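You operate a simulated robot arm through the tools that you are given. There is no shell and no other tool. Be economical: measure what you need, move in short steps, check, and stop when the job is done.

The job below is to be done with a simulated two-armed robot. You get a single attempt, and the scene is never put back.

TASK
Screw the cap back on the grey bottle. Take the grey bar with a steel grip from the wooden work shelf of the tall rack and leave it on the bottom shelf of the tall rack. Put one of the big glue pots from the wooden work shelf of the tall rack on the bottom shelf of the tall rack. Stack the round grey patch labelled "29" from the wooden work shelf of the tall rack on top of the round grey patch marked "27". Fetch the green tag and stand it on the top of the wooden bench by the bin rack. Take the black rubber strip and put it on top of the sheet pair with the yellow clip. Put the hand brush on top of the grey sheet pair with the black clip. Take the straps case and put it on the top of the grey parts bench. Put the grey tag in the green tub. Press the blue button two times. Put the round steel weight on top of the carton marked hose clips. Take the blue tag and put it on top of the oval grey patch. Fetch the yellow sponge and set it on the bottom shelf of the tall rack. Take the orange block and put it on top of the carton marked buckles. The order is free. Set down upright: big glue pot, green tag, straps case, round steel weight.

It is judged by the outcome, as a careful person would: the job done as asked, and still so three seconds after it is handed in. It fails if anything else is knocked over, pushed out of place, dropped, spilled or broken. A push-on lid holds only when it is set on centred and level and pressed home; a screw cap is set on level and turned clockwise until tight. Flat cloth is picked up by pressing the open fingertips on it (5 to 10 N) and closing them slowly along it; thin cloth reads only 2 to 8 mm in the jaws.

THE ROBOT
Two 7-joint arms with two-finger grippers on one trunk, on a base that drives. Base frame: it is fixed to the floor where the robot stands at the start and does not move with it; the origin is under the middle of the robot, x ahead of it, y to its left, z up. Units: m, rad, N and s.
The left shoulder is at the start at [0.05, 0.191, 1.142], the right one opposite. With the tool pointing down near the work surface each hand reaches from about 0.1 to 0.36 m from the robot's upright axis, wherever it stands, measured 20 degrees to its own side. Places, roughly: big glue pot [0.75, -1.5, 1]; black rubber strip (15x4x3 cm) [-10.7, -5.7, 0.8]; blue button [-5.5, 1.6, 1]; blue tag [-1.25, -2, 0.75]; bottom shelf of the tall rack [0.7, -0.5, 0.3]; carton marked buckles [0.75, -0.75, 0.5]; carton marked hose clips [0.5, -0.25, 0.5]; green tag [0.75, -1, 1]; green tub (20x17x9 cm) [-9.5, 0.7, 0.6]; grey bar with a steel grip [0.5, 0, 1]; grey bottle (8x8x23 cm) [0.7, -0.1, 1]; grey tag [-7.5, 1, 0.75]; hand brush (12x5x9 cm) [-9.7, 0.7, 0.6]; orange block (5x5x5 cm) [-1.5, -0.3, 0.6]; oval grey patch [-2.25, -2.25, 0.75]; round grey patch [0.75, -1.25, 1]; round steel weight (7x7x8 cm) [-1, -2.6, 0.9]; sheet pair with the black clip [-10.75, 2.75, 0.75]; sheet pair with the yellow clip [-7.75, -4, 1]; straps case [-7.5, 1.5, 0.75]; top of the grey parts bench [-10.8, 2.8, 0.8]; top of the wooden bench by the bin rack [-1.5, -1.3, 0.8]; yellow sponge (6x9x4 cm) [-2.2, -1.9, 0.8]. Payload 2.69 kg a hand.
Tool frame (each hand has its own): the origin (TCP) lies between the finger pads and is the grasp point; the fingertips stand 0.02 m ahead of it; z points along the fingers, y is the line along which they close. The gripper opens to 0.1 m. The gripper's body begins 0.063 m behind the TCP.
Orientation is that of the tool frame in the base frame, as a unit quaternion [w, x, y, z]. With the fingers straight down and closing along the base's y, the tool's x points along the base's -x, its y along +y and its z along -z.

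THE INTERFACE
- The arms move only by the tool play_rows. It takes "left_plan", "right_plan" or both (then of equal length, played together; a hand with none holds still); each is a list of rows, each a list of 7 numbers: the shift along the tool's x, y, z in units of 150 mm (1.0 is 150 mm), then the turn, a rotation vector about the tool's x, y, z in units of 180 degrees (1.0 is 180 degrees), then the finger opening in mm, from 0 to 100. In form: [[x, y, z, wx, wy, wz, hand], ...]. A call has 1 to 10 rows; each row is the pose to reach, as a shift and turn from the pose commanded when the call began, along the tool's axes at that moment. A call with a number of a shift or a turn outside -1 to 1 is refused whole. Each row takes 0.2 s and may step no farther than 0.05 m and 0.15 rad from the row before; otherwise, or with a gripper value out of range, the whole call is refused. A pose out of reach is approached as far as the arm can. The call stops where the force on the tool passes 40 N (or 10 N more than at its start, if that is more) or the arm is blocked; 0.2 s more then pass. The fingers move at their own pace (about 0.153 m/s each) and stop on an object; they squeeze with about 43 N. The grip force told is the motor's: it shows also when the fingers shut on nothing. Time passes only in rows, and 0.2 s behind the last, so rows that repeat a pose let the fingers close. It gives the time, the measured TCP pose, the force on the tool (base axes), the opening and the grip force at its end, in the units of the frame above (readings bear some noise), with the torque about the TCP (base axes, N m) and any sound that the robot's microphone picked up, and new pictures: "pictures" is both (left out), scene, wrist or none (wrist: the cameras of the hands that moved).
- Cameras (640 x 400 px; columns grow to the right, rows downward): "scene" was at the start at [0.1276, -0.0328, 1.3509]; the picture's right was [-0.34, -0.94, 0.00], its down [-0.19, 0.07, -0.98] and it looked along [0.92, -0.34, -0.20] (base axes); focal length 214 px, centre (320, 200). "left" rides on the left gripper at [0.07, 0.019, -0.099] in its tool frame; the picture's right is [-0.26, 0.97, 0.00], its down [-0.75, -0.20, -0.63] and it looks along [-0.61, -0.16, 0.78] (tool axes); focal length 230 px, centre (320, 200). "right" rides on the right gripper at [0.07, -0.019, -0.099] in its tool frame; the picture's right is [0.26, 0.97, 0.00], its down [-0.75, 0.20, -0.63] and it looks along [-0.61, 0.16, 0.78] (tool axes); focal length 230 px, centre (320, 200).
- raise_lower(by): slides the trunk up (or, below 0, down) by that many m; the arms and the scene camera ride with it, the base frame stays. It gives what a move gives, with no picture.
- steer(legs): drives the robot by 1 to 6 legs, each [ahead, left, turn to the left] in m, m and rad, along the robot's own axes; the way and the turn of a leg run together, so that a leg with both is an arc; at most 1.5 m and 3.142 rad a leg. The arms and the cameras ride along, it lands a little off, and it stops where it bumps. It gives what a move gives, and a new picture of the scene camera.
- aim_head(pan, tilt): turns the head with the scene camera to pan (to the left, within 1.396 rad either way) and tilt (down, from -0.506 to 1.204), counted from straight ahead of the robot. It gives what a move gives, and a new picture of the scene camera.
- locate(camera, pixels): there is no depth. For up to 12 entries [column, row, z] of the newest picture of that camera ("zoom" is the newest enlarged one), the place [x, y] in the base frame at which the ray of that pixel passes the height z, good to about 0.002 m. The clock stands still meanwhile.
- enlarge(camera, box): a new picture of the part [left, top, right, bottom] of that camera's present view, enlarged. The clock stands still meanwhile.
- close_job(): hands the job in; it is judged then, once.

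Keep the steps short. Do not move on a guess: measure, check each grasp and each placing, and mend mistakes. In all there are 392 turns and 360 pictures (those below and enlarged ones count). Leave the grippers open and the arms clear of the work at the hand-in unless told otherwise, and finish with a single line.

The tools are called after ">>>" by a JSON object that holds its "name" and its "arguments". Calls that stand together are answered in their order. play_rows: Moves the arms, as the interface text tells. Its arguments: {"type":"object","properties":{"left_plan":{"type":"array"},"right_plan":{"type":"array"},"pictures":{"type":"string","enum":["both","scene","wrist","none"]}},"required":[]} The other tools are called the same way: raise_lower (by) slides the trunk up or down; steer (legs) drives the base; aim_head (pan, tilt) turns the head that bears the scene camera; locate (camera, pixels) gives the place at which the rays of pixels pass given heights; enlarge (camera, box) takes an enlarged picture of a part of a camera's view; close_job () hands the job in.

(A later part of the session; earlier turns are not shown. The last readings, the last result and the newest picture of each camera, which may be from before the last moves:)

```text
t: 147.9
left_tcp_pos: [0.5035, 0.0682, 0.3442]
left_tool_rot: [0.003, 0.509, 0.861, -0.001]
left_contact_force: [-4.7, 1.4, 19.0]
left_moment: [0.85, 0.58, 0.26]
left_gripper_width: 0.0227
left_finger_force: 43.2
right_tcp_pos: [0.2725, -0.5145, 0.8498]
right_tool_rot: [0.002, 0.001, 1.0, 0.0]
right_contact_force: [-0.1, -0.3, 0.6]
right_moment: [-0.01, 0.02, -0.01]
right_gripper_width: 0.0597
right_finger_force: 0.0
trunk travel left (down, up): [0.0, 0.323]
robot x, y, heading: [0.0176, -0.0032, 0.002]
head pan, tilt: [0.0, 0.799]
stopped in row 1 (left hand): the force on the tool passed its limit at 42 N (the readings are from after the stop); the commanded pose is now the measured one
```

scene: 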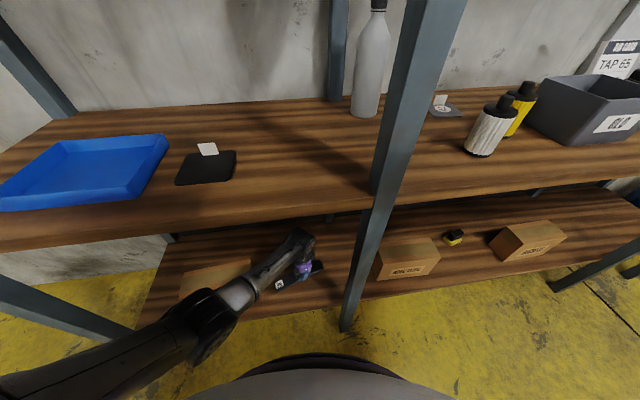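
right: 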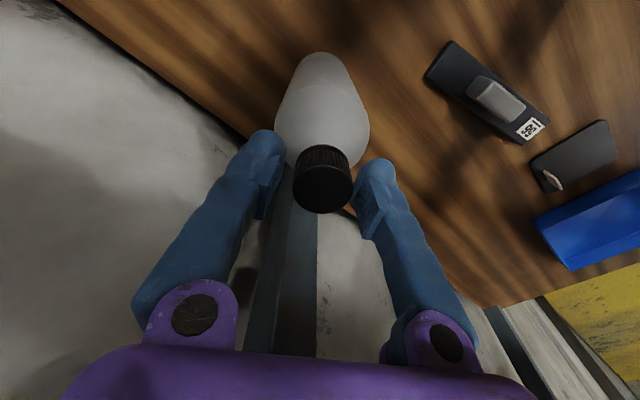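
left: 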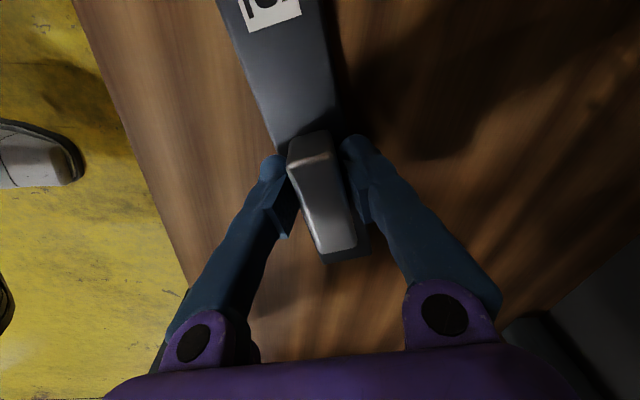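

Resting on the shelf (19 N). I release and lift away.

>>> {"name": "play_rows", "arguments": {"left_plan": [[0, 0, -0.01, 0, 0, 0, 30], [0, 0, -0.01, 0, 0, 0, 60], [0, 0, -0.01, 0, 0, 0, 80], [0, 0, -0.2, 0, 0, 0, 80], [0, 0, -0.5, 0, 0, 0, 80], [0, 0, -0.5, 0, 0, 0, 80]], "pictures": "both"}}

```text
t: 149.3
left_tcp_pos: [0.5044, 0.0735, 0.4163]
left_tool_rot: [0.001, 0.508, 0.861, -0.002]
left_contact_force: [0.4, 0.1, 0.9]
left_moment: [0.0, 0.02, 0.03]
left_gripper_width: 0.08
left_finger_force: 0.0
right_tcp_pos: [0.2729, -0.513, 0.8499]
right_tool_rot: [0.001, 0.0, 1.0, 0.0]
right_contact_force: [-0.4, 0.2, 0.5]
right_moment: [0.01, 0.01, -0.01]
right_gripper_width: 0.0603
right_finger_force: 0.1
trunk travel left (down, up): [0.0, 0.323]
robot x, y, heading: [0.0119, -0.0029, 0.004]
head pan, tilt: [0.0, 0.799]
```

scene: 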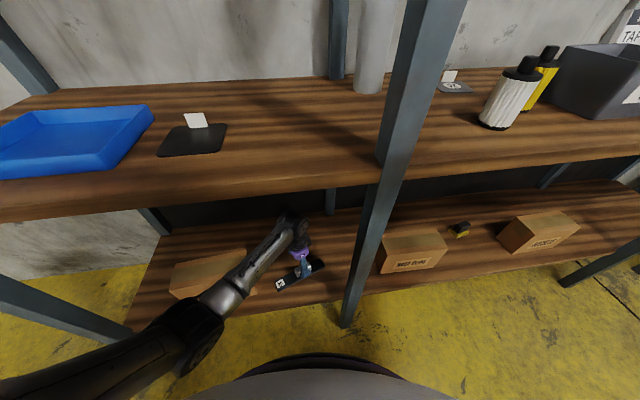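
left: 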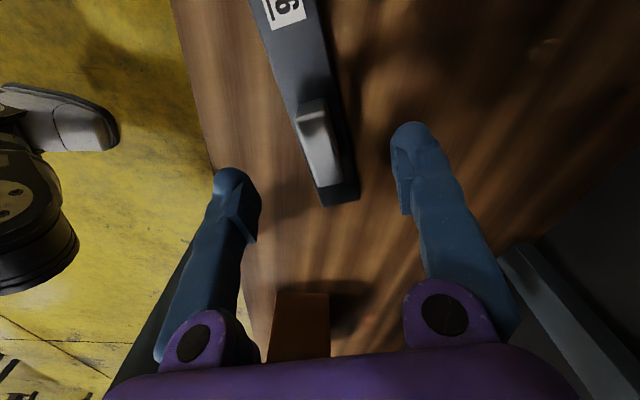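

The bar lies on the bottom shelf. I back out 0.35 m, raise the trunk and look at the shelf.

>>> {"name": "steer", "arguments": {"legs": [[-0.35, 0, 0]]}}

>>> {"name": "raise_lower", "arguments": {"by": 0.2}}

>>> {"name": "aim_head", "arguments": {"pan": -0.2, "tilt": 0.6}}

```text
t: 151.6
left_tcp_pos: [0.1491, 0.073, 0.4152]
left_tool_rot: [0.001, 0.508, 0.862, -0.002]
left_contact_force: [-0.4, 0.0, 0.5]
left_moment: [0.03, 0.0, 0.02]
left_gripper_width: 0.0801
left_finger_force: 0.1
right_tcp_pos: [-0.0796, -0.5147, 0.8497]
right_tool_rot: [0.001, -0.001, 1.0, 0.0]
right_contact_force: [0.6, 0.2, -0.4]
right_moment: [-0.05, 0.02, -0.02]
right_gripper_width: 0.06
right_finger_force: 0.0
trunk travel left (down, up): [0.0, 0.323]
robot x, y, heading: [-0.3422, -0.0015, 0.011]
head pan, tilt: [0.0, 0.799]
```

scene: 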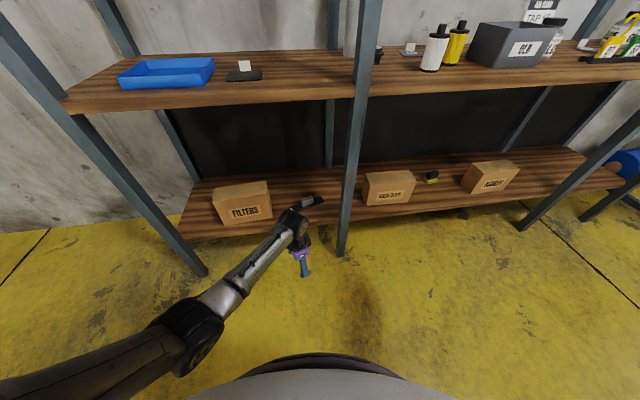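

```text
t: 153.7
left_tcp_pos: [0.1496, 0.0734, 0.6149]
left_tool_rot: [0.001, 0.508, 0.861, -0.002]
left_contact_force: [-0.3, -0.3, 0.0]
left_moment: [0.02, 0.0, -0.01]
left_gripper_width: 0.0803
left_finger_force: 0.1
right_tcp_pos: [-0.0811, -0.5152, 1.0489]
right_tool_rot: [0.001, -0.001, 1.0, 0.0]
right_contact_force: [0.6, 0.0, -0.2]
right_moment: [0.01, -0.02, 0.03]
right_gripper_width: 0.0601
right_finger_force: 0.0
trunk travel left (down, up): [-0.2, 0.123]
robot x, y, heading: [-0.3375, -0.0028, 0.001]
head pan, tilt: [0.0, 0.799]
```

```text
t: 154.4
left_tcp_pos: [0.1495, 0.0731, 0.6155]
left_tool_rot: [0.0, 0.508, 0.862, -0.002]
left_contact_force: [0.9, 0.6, -0.6]
left_moment: [0.0, -0.01, -0.05]
left_gripper_width: 0.0802
left_finger_force: 0.0
right_tcp_pos: [-0.0808, -0.5154, 1.0486]
right_tool_rot: [0.001, 0.0, 1.0, 0.0]
right_contact_force: [1.3, -0.2, -0.6]
right_moment: [0.02, 0.03, -0.02]
right_gripper_width: 0.0598
right_finger_force: 0.0
trunk travel left (down, up): [-0.2, 0.123]
robot x, y, heading: [-0.3377, -0.0032, 0.006]
head pan, tilt: [-0.201, 0.6]
```

scene: 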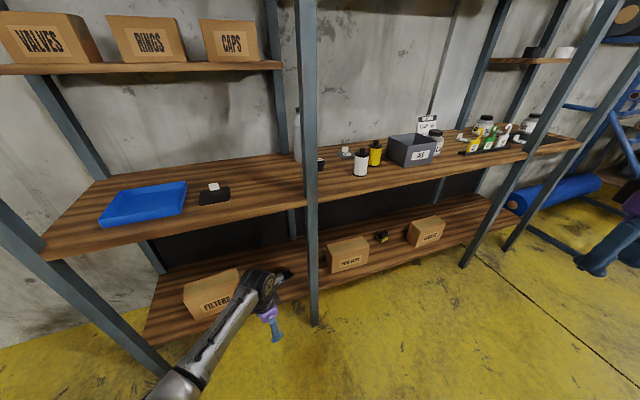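

FILTERS looks untouched. I stow the left hand (up, back, rotate back).

>>> {"name": "play_rows", "arguments": {"left_plan": [[0.1, -0.04, -0.2, 0, 0, -0.04, 80], [0.2, -0.08, -0.4, 0, 0, -0.08, 80], [0.3, -0.12, -0.6, 0, 0, -0.12, 80], [0.4, -0.16, -0.8, 0, 0, -0.16, 80], [0.5, -0.2, -1, 0, 0, -0.2, 80], [0.6, -0.24, -1, 0, 0, -0.24, 80], [0.7, -0.28, -1, 0, 0, -0.28, 80], [0.8, -0.32, -1, 0, 0, -0.32, 80], [0.9, -0.36, -1, 0, 0, -0.34, 80], [1, -0.4, -1, 0, 0, -0.34, 80]], "pictures": "none"}}

>>> {"name": "play_rows", "arguments": {"left_plan": [[0, 0, -0.3, 0, 0, 0, 80], [0, 0.1, -0.6, 0, 0, 0, 80], [0, 0.2, -0.9, 0, 0, 0, 80], [0, 0.3, -1, 0, 0, 0, 80]], "pictures": "none"}}

>>> {"name": "steer", "arguments": {"legs": [[0, -1.1, 0]]}}

```text
t: 156.7
left_tcp_pos: [0.0221, 0.1764, 0.7639]
left_tool_rot: [0.002, -0.002, 1.0, -0.003]
left_contact_force: [0.4, -0.2, 0.2]
left_moment: [0.0, 0.01, -0.02]
left_gripper_width: 0.08
left_finger_force: 0.2
right_tcp_pos: [-0.0808, -0.514, 1.0502]
right_tool_rot: [0.003, -0.001, 1.0, 0.0]
right_contact_force: [0.5, 0.9, -0.2]
right_moment: [0.01, 0.02, -0.01]
right_gripper_width: 0.06
right_finger_force: 0.1
trunk travel left (down, up): [-0.2, 0.123]
robot x, y, heading: [-0.3417, -0.0006, 0.003]
head pan, tilt: [-0.201, 0.6]
```

```text
t: 157.7
left_tcp_pos: [0.0201, 0.2259, 0.9144]
left_tool_rot: [0.0, -0.002, 1.0, -0.001]
left_contact_force: [-0.1, 0.0, 0.1]
left_moment: [-0.02, 0.0, -0.01]
left_gripper_width: 0.08
left_finger_force: 0.2
right_tcp_pos: [-0.0821, -0.514, 1.0499]
right_tool_rot: [0.001, -0.001, 1.0, 0.0]
right_contact_force: [0.5, -0.5, 0.6]
right_moment: [-0.01, -0.02, -0.01]
right_gripper_width: 0.0599
right_finger_force: 0.1
trunk travel left (down, up): [-0.2, 0.123]
robot x, y, heading: [-0.3403, -0.0025, 0.01]
head pan, tilt: [-0.201, 0.6]
```

```text
t: 167.5
left_tcp_pos: [0.0203, -0.8716, 0.9146]
left_tool_rot: [0.002, 0.01, 1.0, -0.003]
left_contact_force: [0.6, 0.8, 0.1]
left_moment: [-0.01, 0.04, 0.04]
left_gripper_width: 0.0799
left_finger_force: 0.1
right_tcp_pos: [-0.0989, -1.6077, 1.0499]
right_tool_rot: [0.001, 0.01, 1.0, 0.0]
right_contact_force: [-0.5, -0.1, -0.3]
right_moment: [-0.01, 0.01, -0.01]
right_gripper_width: 0.0601
right_finger_force: 0.1
trunk travel left (down, up): [-0.2, 0.123]
robot x, y, heading: [-0.3476, -1.0898, -0.015]
head pan, tilt: [-0.201, 0.6]
```

scene: 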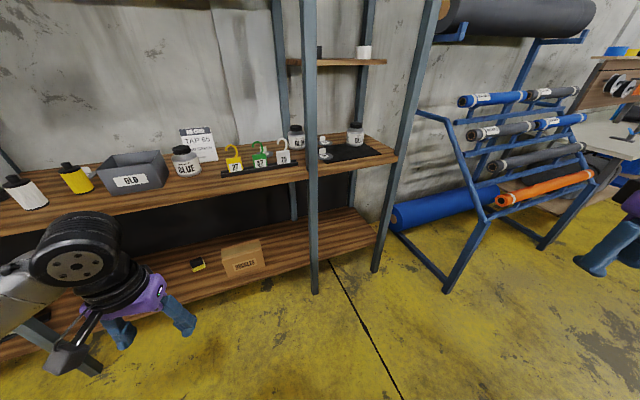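

>>> {"name": "enlarge", "arguments": {"camera": "scene", "box": [150, 110, 410, 270]}}

>>> {"name": "locate", "arguments": {"camera": "scene", "pixels": [[185, 177, 0.9], [235, 170, 0.9], [262, 167, 0.9], [285, 163, 0.9], [297, 147, 0.9], [326, 155, 0.9], [355, 144, 0.9], [313, 180, 0.9], [345, 155, 0.9], [380, 165, 0.9], [315, 290, 0.0], [374, 270, 0.0]]}}

```text
2.46 times, centred on (280, 190) of scene
```

zoom: 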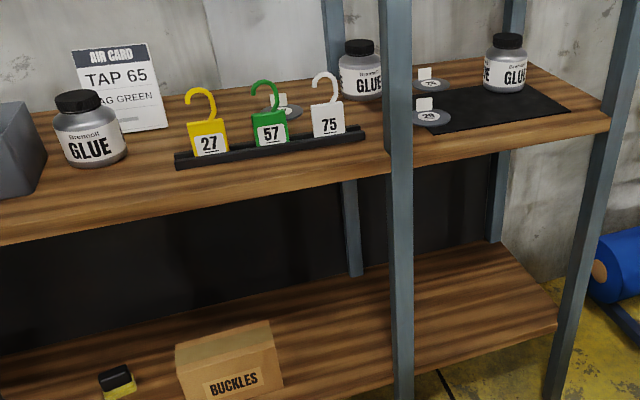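

```text
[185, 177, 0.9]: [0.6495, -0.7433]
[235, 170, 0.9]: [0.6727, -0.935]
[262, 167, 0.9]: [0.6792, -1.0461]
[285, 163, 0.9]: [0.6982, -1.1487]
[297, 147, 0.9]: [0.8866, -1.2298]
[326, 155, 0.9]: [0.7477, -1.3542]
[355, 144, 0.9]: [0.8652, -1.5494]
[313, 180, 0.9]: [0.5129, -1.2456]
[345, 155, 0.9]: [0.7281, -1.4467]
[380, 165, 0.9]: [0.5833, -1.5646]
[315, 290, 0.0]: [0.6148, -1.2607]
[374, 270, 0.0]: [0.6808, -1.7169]
```

>>> {"name": "enlarge", "arguments": {"camera": "scene", "box": [290, 125, 400, 190]}}

>>> {"name": "enlarge", "arguments": {"camera": "scene", "box": [210, 130, 310, 190]}}

```text
5.82 times, centred on (345, 158) of scene
```

zoom: 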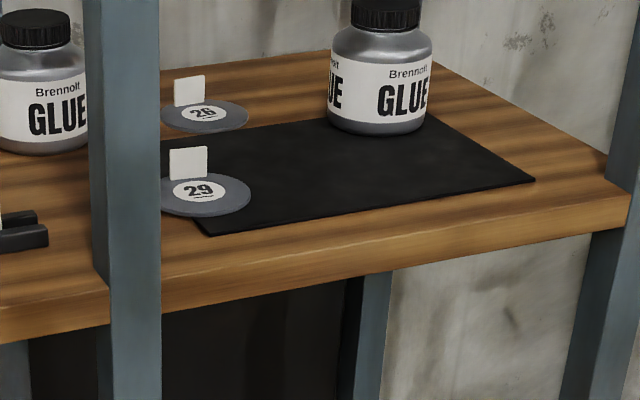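

```text
6.40 times, centred on (260, 160) of scene
```

zoom: 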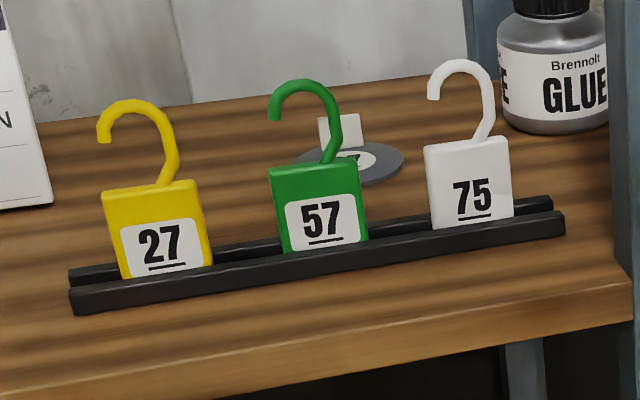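

Tag 57 is the green one; patch 29 is right of the post and 27 is probably behind the green tag. I tuck the right hand in, then move to the right bay.

>>> {"name": "play_rows", "arguments": {"right_plan": [[-0.1, 0.25, -0.1, 0, 0, 0, 80], [-0.2, 0.5, -0.2, 0, 0, 0, 80], [-0.3, 0.75, -0.4, 0, 0, 0, 80], [-0.4, 0.95, -0.5, 0, 0, 0, 80], [-0.6, 1, -0.5, 0, 0, 0, 80]], "pictures": "none"}}

>>> {"name": "play_rows", "arguments": {"right_plan": [[0, 0.2, 0, 0, 0, 0, 80], [0, 0.45, 0, 0, 0, 0, 80]], "pictures": "none"}}

>>> {"name": "steer", "arguments": {"legs": [[0, 0, 0.6], [0.137, -0.426, 0]]}}

>>> {"name": "aim_head", "arguments": {"pan": -0.6, "tilt": 0.7}}

```text
refused: row 3 steps farther than a row can; nothing moved
```

```text
t: 168.1
left_tcp_pos: [0.0203, -0.8713, 0.915]
left_tool_rot: [0.001, 0.009, 1.0, -0.002]
left_contact_force: [0.5, -0.6, 0.0]
left_moment: [0.01, 0.01, -0.01]
left_gripper_width: 0.0799
left_finger_force: 0.0
right_tcp_pos: [-0.0982, -1.5405, 1.0511]
right_tool_rot: [0.001, 0.01, 1.0, 0.001]
right_contact_force: [-0.5, 0.5, -0.4]
right_moment: [0.0, -0.01, 0.02]
right_gripper_width: 0.0803
right_finger_force: 0.1
trunk travel left (down, up): [-0.2, 0.123]
robot x, y, heading: [-0.3471, -1.0918, -0.018]
head pan, tilt: [-0.201, 0.6]
```

```text
t: 174.1
left_tcp_pos: [0.1821, -0.9813, 0.9139]
left_tool_rot: [0.001, -0.295, 0.956, -0.002]
left_contact_force: [-0.2, 0.6, -0.5]
left_moment: [-0.03, -0.03, 0.02]
left_gripper_width: 0.0801
left_finger_force: 0.1
right_tcp_pos: [0.4725, -1.5953, 1.052]
right_tool_rot: [0.001, -0.294, 0.956, 0.001]
right_contact_force: [0.8, 0.0, 0.2]
right_moment: [0.0, 0.01, 0.01]
right_gripper_width: 0.0801
right_finger_force: 0.1
trunk travel left (down, up): [-0.2, 0.123]
robot x, y, heading: [0.0088, -1.3713, 0.602]
head pan, tilt: [-0.201, 0.6]
```

scene: 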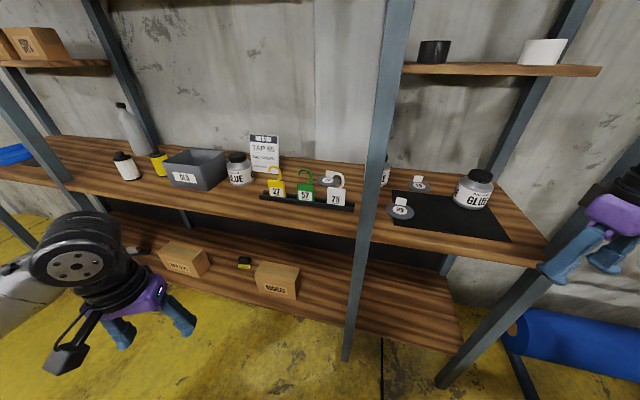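

```text
t: 174.9
left_tcp_pos: [0.1806, -0.9815, 0.9138]
left_tool_rot: [0.001, -0.294, 0.956, -0.002]
left_contact_force: [-0.8, -0.1, 1.3]
left_moment: [-0.01, 0.02, -0.01]
left_gripper_width: 0.08
left_finger_force: 0.0
right_tcp_pos: [0.4727, -1.5962, 1.051]
right_tool_rot: [0.001, -0.294, 0.956, 0.001]
right_contact_force: [0.0, 0.5, 0.3]
right_moment: [-0.01, 0.0, 0.0]
right_gripper_width: 0.08
right_finger_force: 0.0
trunk travel left (down, up): [-0.2, 0.123]
robot x, y, heading: [0.0094, -1.3719, 0.601]
head pan, tilt: [-0.6, 0.7]
```

scene: 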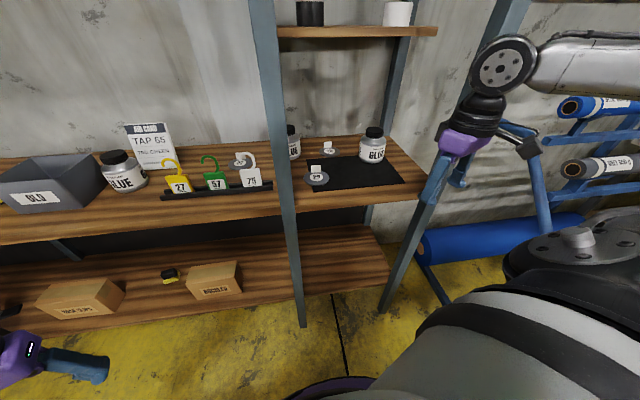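

The right hand ended near the end post but free of force. I move it left over patch 29 and measure.

>>> {"name": "locate", "arguments": {"camera": "scene", "pixels": [[316, 179, 0.9], [330, 152, 0.9], [373, 160, 0.9], [244, 163, 0.9], [215, 190, 0.9], [293, 200, 0.9], [282, 200, 0.9], [390, 300, 0.0], [304, 326, 0.0], [410, 200, 0.9], [293, 158, 0.9]]}}

>>> {"name": "play_rows", "arguments": {"right_plan": [[-0.15, 0.2, -0.1, 0, 0, 0, 80], [-0.3, 0.4, -0.2, 0, 0, 0, 80], [-0.5, 0.6, -0.3, 0, 0, 0, 80], [-0.7, 0.8, -0.3, 0, 0, 0, 80], [-0.85, 1, -0.3, 0, 0, 0, 80]], "pictures": "both"}}

```text
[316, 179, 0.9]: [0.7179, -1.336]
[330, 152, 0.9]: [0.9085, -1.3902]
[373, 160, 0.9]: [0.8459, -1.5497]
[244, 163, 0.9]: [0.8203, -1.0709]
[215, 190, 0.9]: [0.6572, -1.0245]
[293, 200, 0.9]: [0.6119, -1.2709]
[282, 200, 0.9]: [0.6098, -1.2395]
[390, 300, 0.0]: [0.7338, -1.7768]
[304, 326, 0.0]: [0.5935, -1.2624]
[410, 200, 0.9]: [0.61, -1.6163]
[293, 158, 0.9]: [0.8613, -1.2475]
```

```text
t: 176.2
left_tcp_pos: [0.1802, -0.979, 0.914]
left_tool_rot: [0.001, -0.294, 0.956, -0.002]
left_contact_force: [-0.8, 0.1, 0.2]
left_moment: [-0.02, -0.01, -0.01]
left_gripper_width: 0.0803
left_finger_force: 0.1
right_tcp_pos: [0.4933, -1.3975, 1.0978]
right_tool_rot: [0.0, -0.294, 0.956, 0.001]
right_contact_force: [0.6, 0.6, -0.3]
right_moment: [-0.04, 0.03, 0.02]
right_gripper_width: 0.08
right_finger_force: 0.1
trunk travel left (down, up): [-0.2, 0.123]
robot x, y, heading: [0.0114, -1.3705, 0.602]
head pan, tilt: [-0.6, 0.7]
```

scene: 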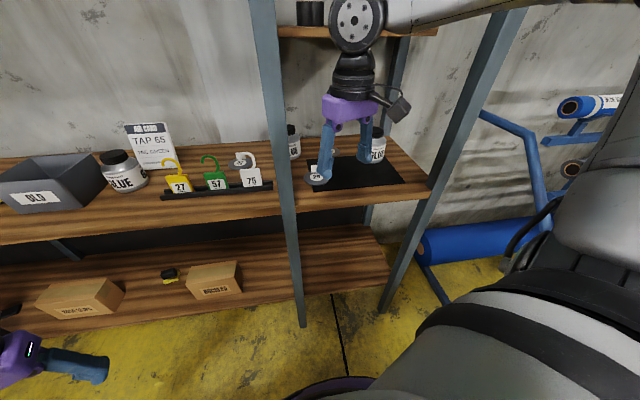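
right: 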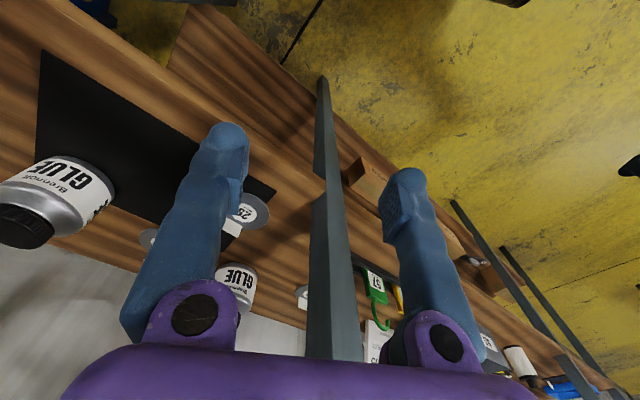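

The rack is slanted (~11°): its front here is at x≈0.6, so the base can go nearer. I shift the hand right 0.06 and drive the base +0.17 in x.

>>> {"name": "play_rows", "arguments": {"right_plan": [[0.11, -0.16, 0, 0, 0, 0, 80], [0.226, -0.33, 0, 0, 0, 0, 80]], "pictures": "none"}}

>>> {"name": "steer", "arguments": {"legs": [[0.14, -0.096, 0]]}}

>>> {"name": "play_rows", "arguments": {"right_plan": [[0, 0, 0, 0, 0, 0, 80]], "pictures": "wrist"}}

```text
t: 176.8
left_tcp_pos: [0.1811, -0.9813, 0.9152]
left_tool_rot: [0.001, -0.294, 0.956, -0.001]
left_contact_force: [0.8, -0.4, -0.3]
left_moment: [0.0, 0.01, 0.01]
left_gripper_width: 0.0801
left_finger_force: 0.0
right_tcp_pos: [0.4906, -1.4594, 1.0966]
right_tool_rot: [0.0, -0.294, 0.956, 0.001]
right_contact_force: [0.0, 0.1, 0.5]
right_moment: [0.01, -0.02, -0.02]
right_gripper_width: 0.0801
right_finger_force: 0.0
trunk travel left (down, up): [-0.2, 0.123]
robot x, y, heading: [0.0111, -1.3704, 0.603]
head pan, tilt: [-0.6, 0.7]
```

```text
t: 178.2
left_tcp_pos: [0.3505, -0.979, 0.914]
left_tool_rot: [0.001, -0.296, 0.955, -0.002]
left_contact_force: [-0.1, -0.3, -0.1]
left_moment: [-0.01, 0.03, 0.0]
left_gripper_width: 0.0799
left_finger_force: 0.1
right_tcp_pos: [0.6613, -1.4562, 1.0969]
right_tool_rot: [0.001, -0.296, 0.955, 0.001]
right_contact_force: [0.4, 0.5, 0.0]
right_moment: [-0.02, 0.0, -0.01]
right_gripper_width: 0.0799
right_finger_force: 0.0
trunk travel left (down, up): [-0.2, 0.123]
robot x, y, heading: [0.1796, -1.3691, 0.603]
head pan, tilt: [-0.6, 0.7]
```

scene: 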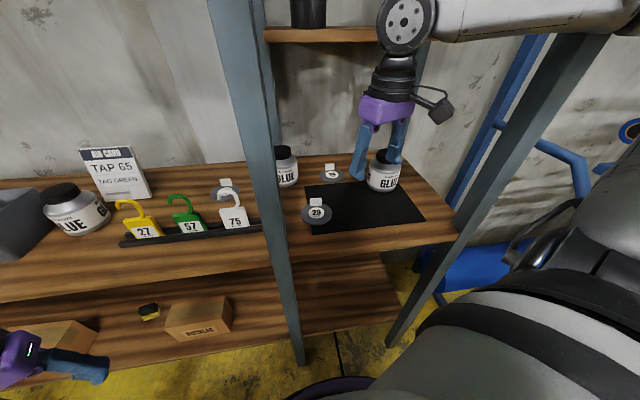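

```text
t: 178.7
left_tcp_pos: [0.3506, -0.9783, 0.9148]
left_tool_rot: [0.001, -0.296, 0.955, -0.002]
left_contact_force: [-0.4, 0.0, 0.0]
left_moment: [0.02, 0.02, 0.01]
left_gripper_width: 0.08
left_finger_force: 0.1
right_tcp_pos: [0.6607, -1.4557, 1.0967]
right_tool_rot: [0.002, -0.296, 0.955, 0.0]
right_contact_force: [0.1, 0.6, -0.5]
right_moment: [0.0, -0.01, 0.01]
right_gripper_width: 0.0799
right_finger_force: 0.1
trunk travel left (down, up): [-0.2, 0.123]
robot x, y, heading: [0.18, -1.375, 0.6]
head pan, tilt: [-0.6, 0.7]
```

right: 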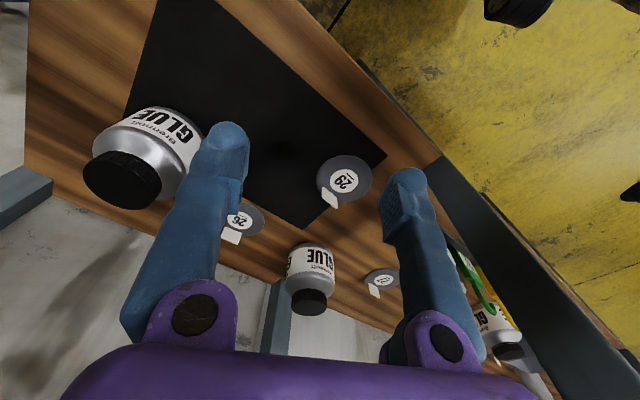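

>>> {"name": "enlarge", "arguments": {"camera": "right", "box": [280, 130, 420, 230]}}

>>> {"name": "enlarge", "arguments": {"camera": "scene", "box": [180, 130, 440, 260]}}

>>> {"name": "locate", "arguments": {"camera": "right", "pixels": [[345, 180, 0.905], [318, 178, 0.905], [372, 183, 0.905], [345, 158, 0.905], [329, 207, 0.905], [325, 197, 0.935], [381, 276, 0.905]]}}

```text
4.00 times, centred on (350, 180) of right
```

zoom: 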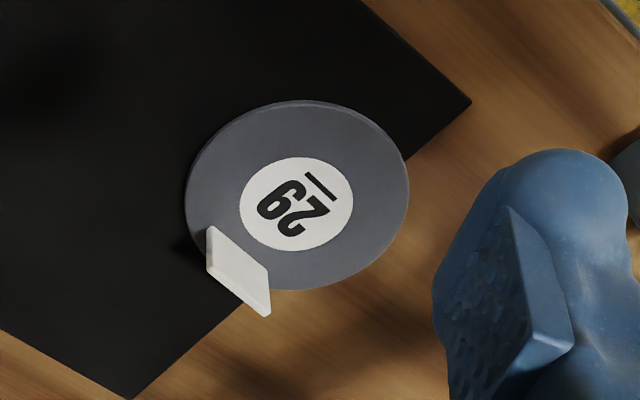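

```text
2.46 times, centred on (310, 195) of scene
```

zoom: 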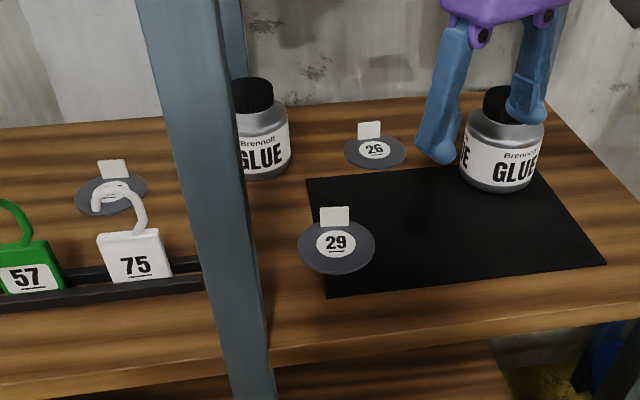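

```text
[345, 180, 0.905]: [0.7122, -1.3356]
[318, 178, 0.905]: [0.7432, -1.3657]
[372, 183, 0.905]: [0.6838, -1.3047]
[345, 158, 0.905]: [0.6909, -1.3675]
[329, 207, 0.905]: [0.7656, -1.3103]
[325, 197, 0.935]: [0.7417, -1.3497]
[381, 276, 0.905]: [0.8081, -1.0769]
```

>>> {"name": "locate", "arguments": {"camera": "right", "pixels": [[322, 187, 0.925], [337, 197, 0.925], [322, 197, 0.91], [337, 208, 0.91], [322, 187, 0.91], [337, 197, 0.91]]}}

>>> {"name": "locate", "arguments": {"camera": "scene", "pixels": [[310, 206, 0.91], [322, 206, 0.91], [310, 199, 0.93], [322, 199, 0.93], [316, 215, 0.905], [301, 216, 0.905], [332, 216, 0.905]]}}

```text
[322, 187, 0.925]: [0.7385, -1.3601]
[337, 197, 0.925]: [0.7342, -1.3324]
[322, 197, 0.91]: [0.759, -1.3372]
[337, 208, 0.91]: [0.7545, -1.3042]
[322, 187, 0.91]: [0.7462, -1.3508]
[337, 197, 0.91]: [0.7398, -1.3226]
```

```text
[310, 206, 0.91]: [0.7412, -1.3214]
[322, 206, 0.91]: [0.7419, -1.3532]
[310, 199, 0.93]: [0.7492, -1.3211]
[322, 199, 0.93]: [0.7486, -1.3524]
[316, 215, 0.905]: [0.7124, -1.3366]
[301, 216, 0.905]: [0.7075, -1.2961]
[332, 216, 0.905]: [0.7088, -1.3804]
```

Patch 29's tab stands at [0.744,-1.337], facing x. I bring the hand above it turned so the fingers close along x.

>>> {"name": "play_rows", "arguments": {"right_plan": [[-0.1, 0.04, 0, 0, 0, -0.04, 60], [-0.22, 0.08, 0.05, 0, 0, -0.08, 60], [-0.34, 0.12, 0.1, 0, 0, -0.12, 60], [-0.46, 0.16, 0.15, 0, 0, -0.16, 60], [-0.58, 0.21, 0.2, 0, 0, -0.2, 60], [-0.7, 0.26, 0.25, 0, 0, -0.24, 60], [-0.81, 0.3, 0.35, 0, 0, -0.28, 60], [-0.905, 0.342, 0.45, 0, 0, -0.309, 60], [-0.905, 0.342, 0.55, 0, 0, -0.309, 60], [-0.905, 0.342, 0.55, 0, 0, -0.309, 60]], "pictures": "wrist"}}

>>> {"name": "enlarge", "arguments": {"camera": "right", "box": [240, 80, 400, 180]}}

```text
t: 180.8
left_tcp_pos: [0.3488, -0.9798, 0.9153]
left_tool_rot: [0.001, -0.296, 0.955, -0.001]
left_contact_force: [-0.3, -0.1, 0.1]
left_moment: [0.02, -0.02, 0.0]
left_gripper_width: 0.0798
left_finger_force: 0.1
right_tcp_pos: [0.7427, -1.334, 1.0163]
right_tool_rot: [-0.001, 0.707, -0.707, 0.001]
right_contact_force: [-0.5, 0.6, 0.6]
right_moment: [-0.01, -0.06, 0.01]
right_gripper_width: 0.0599
right_finger_force: 0.1
trunk travel left (down, up): [-0.2, 0.123]
robot x, y, heading: [0.1814, -1.3683, 0.599]
head pan, tilt: [-0.6, 0.7]
```

right: 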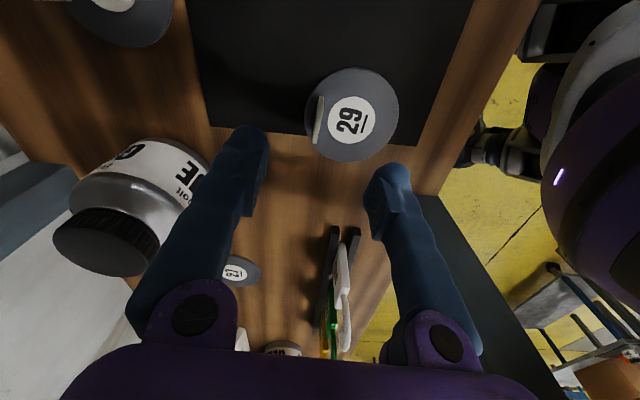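

```text
4.00 times, centred on (320, 130) of right
```

zoom: 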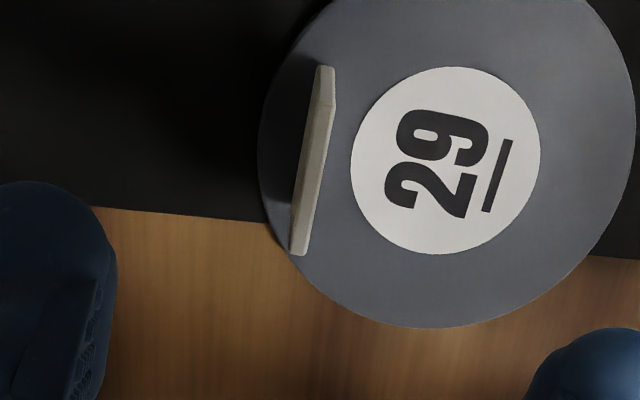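

>>> {"name": "locate", "arguments": {"camera": "right", "pixels": [[321, 98, 0.93], [315, 142, 0.93], [318, 120, 0.93], [352, 117, 0.905], [307, 117, 0.905], [398, 117, 0.905], [352, 160, 0.905]]}}

```text
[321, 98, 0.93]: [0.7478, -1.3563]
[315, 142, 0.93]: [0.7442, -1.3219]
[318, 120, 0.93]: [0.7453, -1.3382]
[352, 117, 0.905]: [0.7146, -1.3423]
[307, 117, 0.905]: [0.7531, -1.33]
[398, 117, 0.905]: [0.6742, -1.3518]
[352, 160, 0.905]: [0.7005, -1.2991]
```

>>> {"name": "play_rows", "arguments": {"right_plan": [[0.033, -0.019, 0.15, 0, 0, -0.033, 50], [0.033, -0.019, 0.3, 0, 0, -0.033, 50], [0.033, -0.019, 0.45, 0, 0, -0.033, 50], [0.033, -0.019, 0.548, 0, 0, -0.033, 50], [0.033, -0.019, 0.548, 0, 0, -0.033, 20], [0.033, -0.019, 0.548, 0, 0, -0.033, 0], [0.033, -0.019, 0.548, 0, 0, -0.033, 0]], "pictures": "wrist"}}

```text
t: 182.4
left_tcp_pos: [0.3502, -0.9786, 0.9143]
left_tool_rot: [0.002, -0.295, 0.955, -0.002]
left_contact_force: [0.4, 1.2, 0.2]
left_moment: [0.01, 0.04, -0.02]
left_gripper_width: 0.08
left_finger_force: 0.1
right_tcp_pos: [0.7455, -1.3424, 0.9325]
right_tool_rot: [-0.002, 0.743, -0.67, -0.001]
right_contact_force: [0.4, -1.1, -0.4]
right_moment: [-0.02, 0.02, 0.03]
right_gripper_width: 0.0061
right_finger_force: 31.5
trunk travel left (down, up): [-0.2, 0.123]
robot x, y, heading: [0.1793, -1.372, 0.603]
head pan, tilt: [-0.6, 0.7]
```

right: 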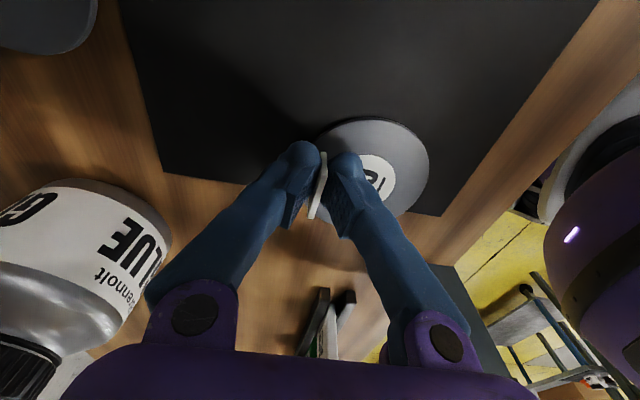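

Gripped (6 mm). I lift and check that the patch hangs level.

>>> {"name": "play_rows", "arguments": {"right_plan": [[0, 0, -0.1, 0, 0, 0, 0], [0, 0, -0.3, 0, 0, 0, 0], [0, 0, -0.6, 0, 0, 0, 0], [0, 0, -0.9, 0, 0, 0, 0]], "pictures": "both"}}

```text
t: 183.4
left_tcp_pos: [0.3501, -0.9758, 0.9127]
left_tool_rot: [0.0, -0.296, 0.955, -0.002]
left_contact_force: [0.1, -0.4, -0.2]
left_moment: [0.01, -0.01, 0.0]
left_gripper_width: 0.0798
left_finger_force: 0.0
right_tcp_pos: [0.749, -1.3421, 1.0664]
right_tool_rot: [0.001, 0.743, -0.67, 0.001]
right_contact_force: [0.2, -0.2, -0.5]
right_moment: [0.01, -0.01, 0.0]
right_gripper_width: 0.0059
right_finger_force: 31.9
trunk travel left (down, up): [-0.2, 0.123]
robot x, y, heading: [0.1854, -1.3706, 0.604]
head pan, tilt: [-0.6, 0.7]
```

scene: 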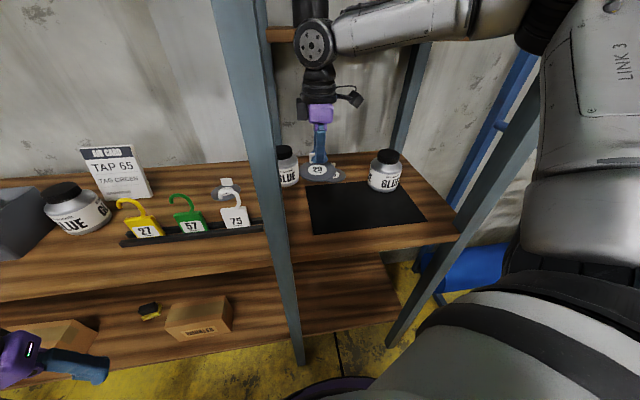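
right: 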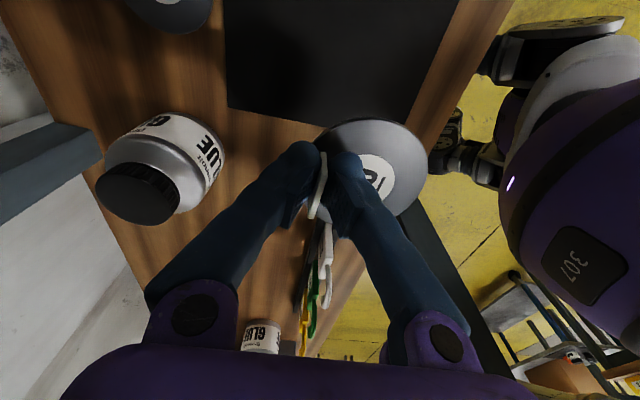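

Held level. I raise the trunk 0.08 and go around the post: back, left, then forward.

>>> {"name": "raise_lower", "arguments": {"by": 0.08}}

>>> {"name": "steer", "arguments": {"legs": [[-0.206, 0.142, 0], [0.244, 0.355, 0]]}}

```text
t: 184.6
left_tcp_pos: [0.3506, -0.9766, 0.9937]
left_tool_rot: [0.0, -0.296, 0.955, -0.004]
left_contact_force: [-0.9, -0.1, -0.3]
left_moment: [0.0, 0.01, 0.01]
left_gripper_width: 0.0802
left_finger_force: 0.1
right_tcp_pos: [0.7466, -1.3424, 1.1485]
right_tool_rot: [0.0, 0.743, -0.67, 0.002]
right_contact_force: [-0.4, 0.0, 0.5]
right_moment: [0.01, -0.01, 0.02]
right_gripper_width: 0.0062
right_finger_force: 31.7
trunk travel left (down, up): [-0.28, 0.043]
robot x, y, heading: [0.1797, -1.3721, 0.6]
head pan, tilt: [-0.6, 0.7]
```

```text
t: 189.7
left_tcp_pos: [0.1056, -0.5571, 0.9942]
left_tool_rot: [0.0, -0.293, 0.956, -0.001]
left_contact_force: [0.0, 0.4, 1.1]
left_moment: [-0.01, -0.02, -0.02]
left_gripper_width: 0.0803
left_finger_force: 0.0
right_tcp_pos: [0.5018, -0.9256, 1.147]
right_tool_rot: [-0.002, 0.742, -0.67, 0.0]
right_contact_force: [0.4, -0.7, -1.1]
right_moment: [-0.03, 0.02, 0.0]
right_gripper_width: 0.0061
right_finger_force: 30.8
trunk travel left (down, up): [-0.28, 0.043]
robot x, y, heading: [-0.0643, -0.9499, 0.599]
head pan, tilt: [-0.6, 0.7]
```

scene: 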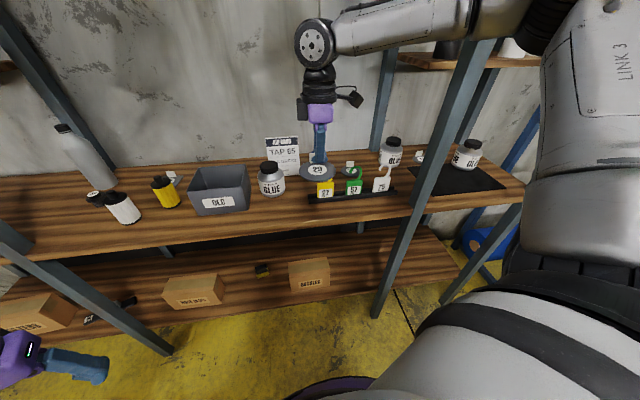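

>>> {"name": "steer", "arguments": {"legs": [[0.119, -0.118, 0]]}}

>>> {"name": "enlarge", "arguments": {"camera": "scene", "box": [230, 120, 440, 250]}}

```text
t: 191.5
left_tcp_pos: [0.2512, -0.5881, 0.9973]
left_tool_rot: [0.011, -0.291, 0.957, -0.005]
left_contact_force: [0.4, 0.2, 0.3]
left_moment: [0.01, -0.01, 0.04]
left_gripper_width: 0.0802
left_finger_force: 0.1
right_tcp_pos: [0.6399, -0.9561, 1.16]
right_tool_rot: [-0.009, 0.741, -0.672, 0.009]
right_contact_force: [-0.2, 0.3, -0.4]
right_moment: [0.01, 0.02, 0.03]
right_gripper_width: 0.006
right_finger_force: 31.9
trunk travel left (down, up): [-0.28, 0.043]
robot x, y, heading: [0.0913, -0.981, 0.597]
head pan, tilt: [-0.6, 0.7]
stopped in leg 1: the robot was blocked; the commanded pose is now the measured one
```

scene: 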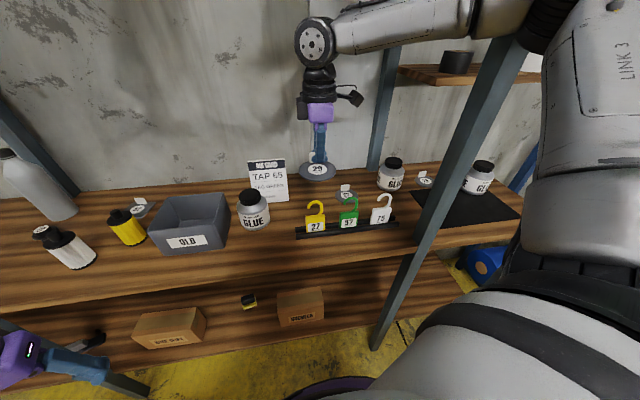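

```text
3.05 times, centred on (335, 185) of scene
```

zoom: 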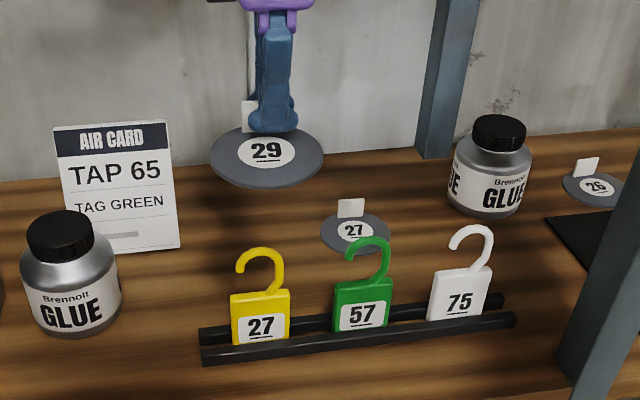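

Patch 27 is clear to see. The elbow touched the post, so I shift the base 0.1 m left and locate patch 27.

>>> {"name": "steer", "arguments": {"legs": [[0.04, 0.092, 0]]}}

>>> {"name": "enlarge", "arguments": {"camera": "scene", "box": [270, 150, 450, 260]}}

```text
t: 192.6
left_tcp_pos: [0.2534, -0.5393, 0.9928]
left_tool_rot: [0.001, -0.292, 0.956, -0.006]
left_contact_force: [-0.8, 0.1, 0.4]
left_moment: [-0.03, 0.01, 0.0]
left_gripper_width: 0.0803
left_finger_force: 0.1
right_tcp_pos: [0.6465, -0.9068, 1.1492]
right_tool_rot: [-0.001, 0.742, -0.67, 0.005]
right_contact_force: [0.7, 0.4, -0.3]
right_moment: [0.01, 0.01, -0.01]
right_gripper_width: 0.0061
right_finger_force: 31.3
trunk travel left (down, up): [-0.28, 0.043]
robot x, y, heading: [0.0861, -0.9329, 0.594]
head pan, tilt: [-0.6, 0.7]
stopped in leg 1: the robot was blocked; the commanded pose is now the measured one
```

scene: 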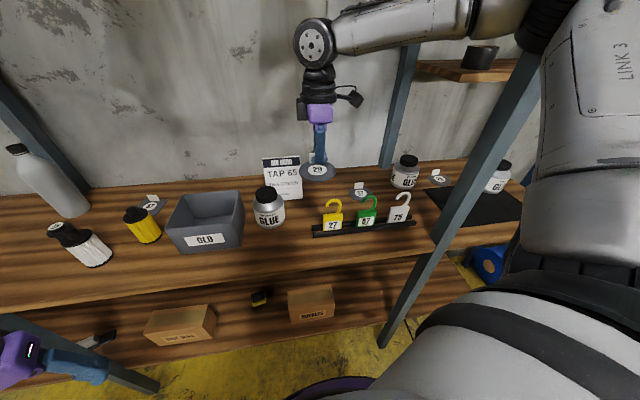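

```text
3.56 times, centred on (360, 205) of scene
```

zoom: 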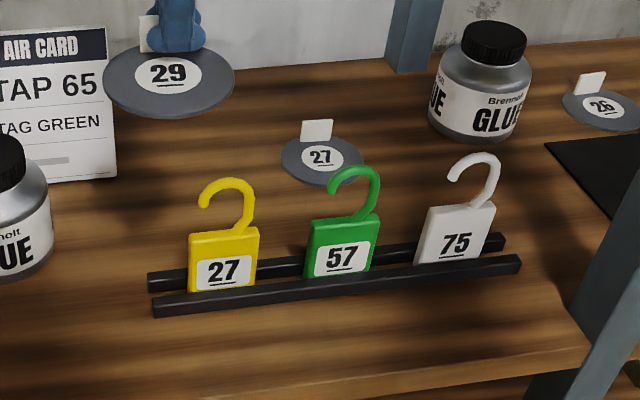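

>>> {"name": "locate", "arguments": {"camera": "scene", "pixels": [[360.3, 194.0, 0.905], [349, 193, 0.905], [372, 195, 0.905], [354, 186, 0.912], [363.5, 186, 0.912], [317, 170, 1.12], [366, 222, 0.92], [341, 218, 0.97], [372, 212, 0.97]]}}

>>> {"name": "play_rows", "arguments": {"right_plan": [[0, 0, 0, 0, 0, 0, 0]], "pictures": "wrist"}}

```text
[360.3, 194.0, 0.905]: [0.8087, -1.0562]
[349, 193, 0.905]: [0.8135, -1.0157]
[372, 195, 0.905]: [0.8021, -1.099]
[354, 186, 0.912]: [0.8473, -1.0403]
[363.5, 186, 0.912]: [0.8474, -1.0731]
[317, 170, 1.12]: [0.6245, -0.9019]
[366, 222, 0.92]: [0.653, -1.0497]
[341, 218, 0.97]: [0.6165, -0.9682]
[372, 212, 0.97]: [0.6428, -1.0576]
```

```text
t: 193.0
left_tcp_pos: [0.2534, -0.5393, 0.9917]
left_tool_rot: [0.0, -0.292, 0.957, -0.006]
left_contact_force: [0.3, -0.2, -0.6]
left_moment: [-0.03, -0.01, 0.0]
left_gripper_width: 0.0798
left_finger_force: 0.1
right_tcp_pos: [0.6465, -0.9064, 1.1499]
right_tool_rot: [0.001, 0.741, -0.672, 0.004]
right_contact_force: [0.4, -0.1, -0.2]
right_moment: [0.01, -0.02, 0.02]
right_gripper_width: 0.006
right_finger_force: 31.8
trunk travel left (down, up): [-0.28, 0.043]
robot x, y, heading: [0.0823, -0.9338, 0.597]
head pan, tilt: [-0.6, 0.7]
```

right: 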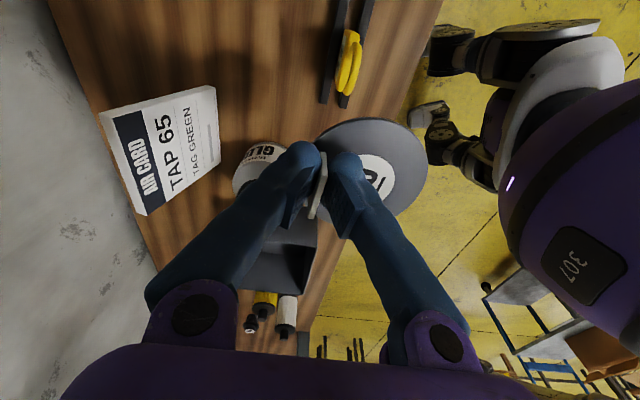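

Patch 27's centre ≈[0.8085,-1.0565] with its tab at the back (x 0.847). I move the held patch over it while turning the hand 84° counter-clockwise so the two tabs don't clash.

>>> {"name": "play_rows", "arguments": {"right_plan": [[0.09, -0.09, 0, 0, 0, -0.046, 0], [0.18, -0.18, 0, 0, 0, -0.092, 0], [0.27, -0.27, 0, 0, 0, -0.138, 0], [0.36, -0.36, 0, 0, 0, -0.184, 0], [0.45, -0.45, 0.0, 0, 0, -0.23, 0], [0.54, -0.54, 0.05, 0, 0, -0.276, 0], [0.63, -0.63, 0.1, 0, 0, -0.322, 0], [0.72, -0.73, 0.15, 0, 0, -0.368, 0], [0.8, -0.82, 0.2, 0, 0, -0.414, 0], [0.877, -0.911, 0.25, 0, 0, -0.46, 0]], "pictures": "both"}}

```text
t: 195.4
left_tcp_pos: [0.234, -0.5343, 0.9932]
left_tool_rot: [0.014, -0.289, 0.957, -0.012]
left_contact_force: [-0.1, 0.7, -0.2]
left_moment: [0.0, -0.01, -0.01]
left_gripper_width: 0.0801
left_finger_force: 0.1
right_tcp_pos: [0.7723, -1.0147, 1.1449]
right_tool_rot: [0.005, 1.0, -0.008, 0.027]
right_contact_force: [0.2, -0.4, 0.4]
right_moment: [0.02, -0.02, -0.03]
right_gripper_width: 0.006
right_finger_force: 31.1
trunk travel left (down, up): [-0.28, 0.043]
robot x, y, heading: [0.0805, -0.9335, 0.596]
head pan, tilt: [-0.6, 0.7]
stopped in row 10 (right hand): the arm was blocked; the commanded pose is now the measured one
```

scene: 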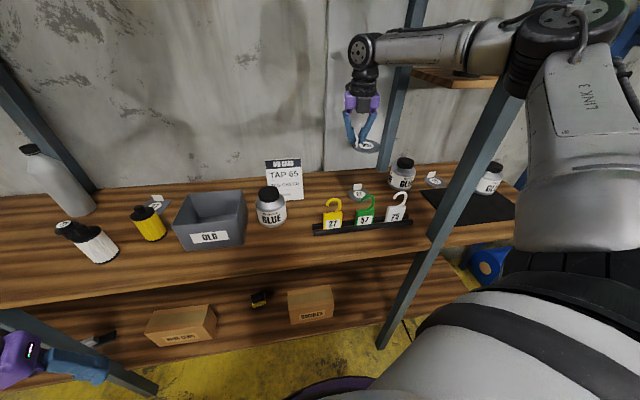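
right: 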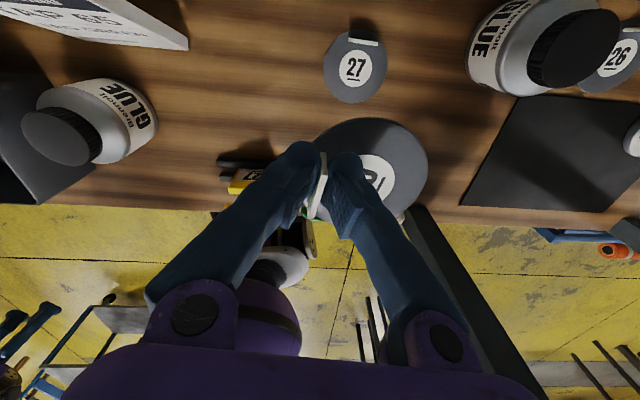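

The elbow presses on the post. I shift the base by (-0.05,+0.07).

>>> {"name": "steer", "arguments": {"legs": [[-0.003, 0.086, 0]]}}

>>> {"name": "play_rows", "arguments": {"right_plan": [[0, 0, 0, 0, 0, 0, 0]], "pictures": "wrist"}}

```text
t: 196.8
left_tcp_pos: [0.208, -0.4782, 0.9954]
left_tool_rot: [0.001, -0.29, 0.957, -0.003]
left_contact_force: [0.0, 0.0, -0.1]
left_moment: [0.0, -0.03, 0.01]
left_gripper_width: 0.0801
left_finger_force: 0.0
right_tcp_pos: [0.749, -0.9627, 1.1169]
right_tool_rot: [-0.002, 1.0, -0.012, 0.007]
right_contact_force: [0.2, -0.1, -0.3]
right_moment: [0.0, 0.01, 0.01]
right_gripper_width: 0.0061
right_finger_force: 31.5
trunk travel left (down, up): [-0.28, 0.043]
robot x, y, heading: [0.0323, -0.8671, 0.593]
head pan, tilt: [-0.6, 0.7]
```

scene: 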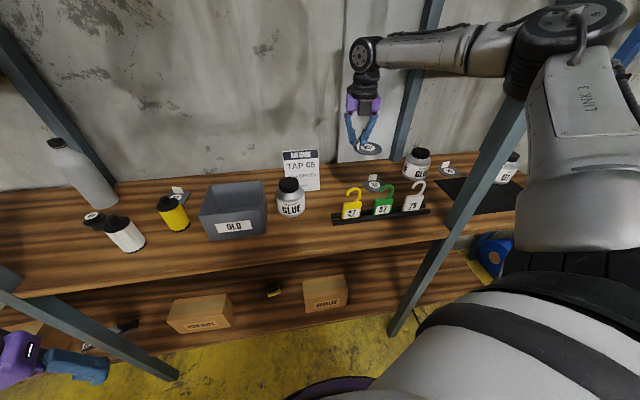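

```text
t: 197.2
left_tcp_pos: [0.208, -0.4778, 0.9945]
left_tool_rot: [0.001, -0.29, 0.957, -0.001]
left_contact_force: [-0.2, 0.0, -1.3]
left_moment: [-0.01, 0.01, -0.02]
left_gripper_width: 0.0799
left_finger_force: 0.1
right_tcp_pos: [0.7511, -0.9627, 1.117]
right_tool_rot: [-0.002, 1.0, -0.012, 0.007]
right_contact_force: [0.5, -0.5, 0.4]
right_moment: [0.0, -0.02, 0.02]
right_gripper_width: 0.006
right_finger_force: 31.3
trunk travel left (down, up): [-0.28, 0.043]
robot x, y, heading: [0.0367, -0.871, 0.594]
head pan, tilt: [-0.6, 0.7]
```

right: 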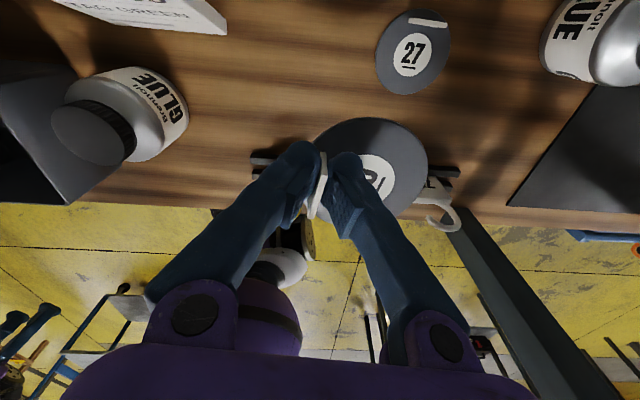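

>>> {"name": "enlarge", "arguments": {"camera": "right", "box": [300, 0, 480, 240]}}

>>> {"name": "locate", "arguments": {"camera": "right", "pixels": [[412, 52, 0.905], [375, 48, 0.905], [450, 52, 0.905], [410, 94, 0.905], [412, 21, 0.91], [447, 25, 0.91], [371, 118, 1.09], [428, 172, 1.09], [395, 217, 1.09], [378, 168, 1.09]]}}

```text
1.67 times, centred on (390, 120) of right
```

zoom: 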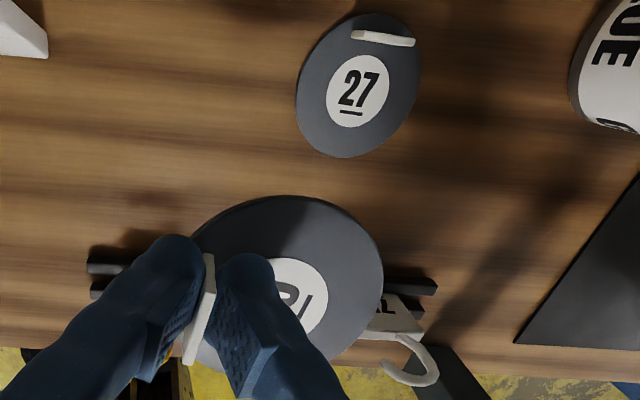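

```text
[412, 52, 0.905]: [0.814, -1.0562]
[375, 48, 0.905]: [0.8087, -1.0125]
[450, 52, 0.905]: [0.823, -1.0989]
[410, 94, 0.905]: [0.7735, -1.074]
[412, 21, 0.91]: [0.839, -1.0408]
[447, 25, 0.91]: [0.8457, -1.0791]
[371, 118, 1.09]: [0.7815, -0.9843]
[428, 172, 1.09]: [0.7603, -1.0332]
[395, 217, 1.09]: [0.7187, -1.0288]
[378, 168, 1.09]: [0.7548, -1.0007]
```

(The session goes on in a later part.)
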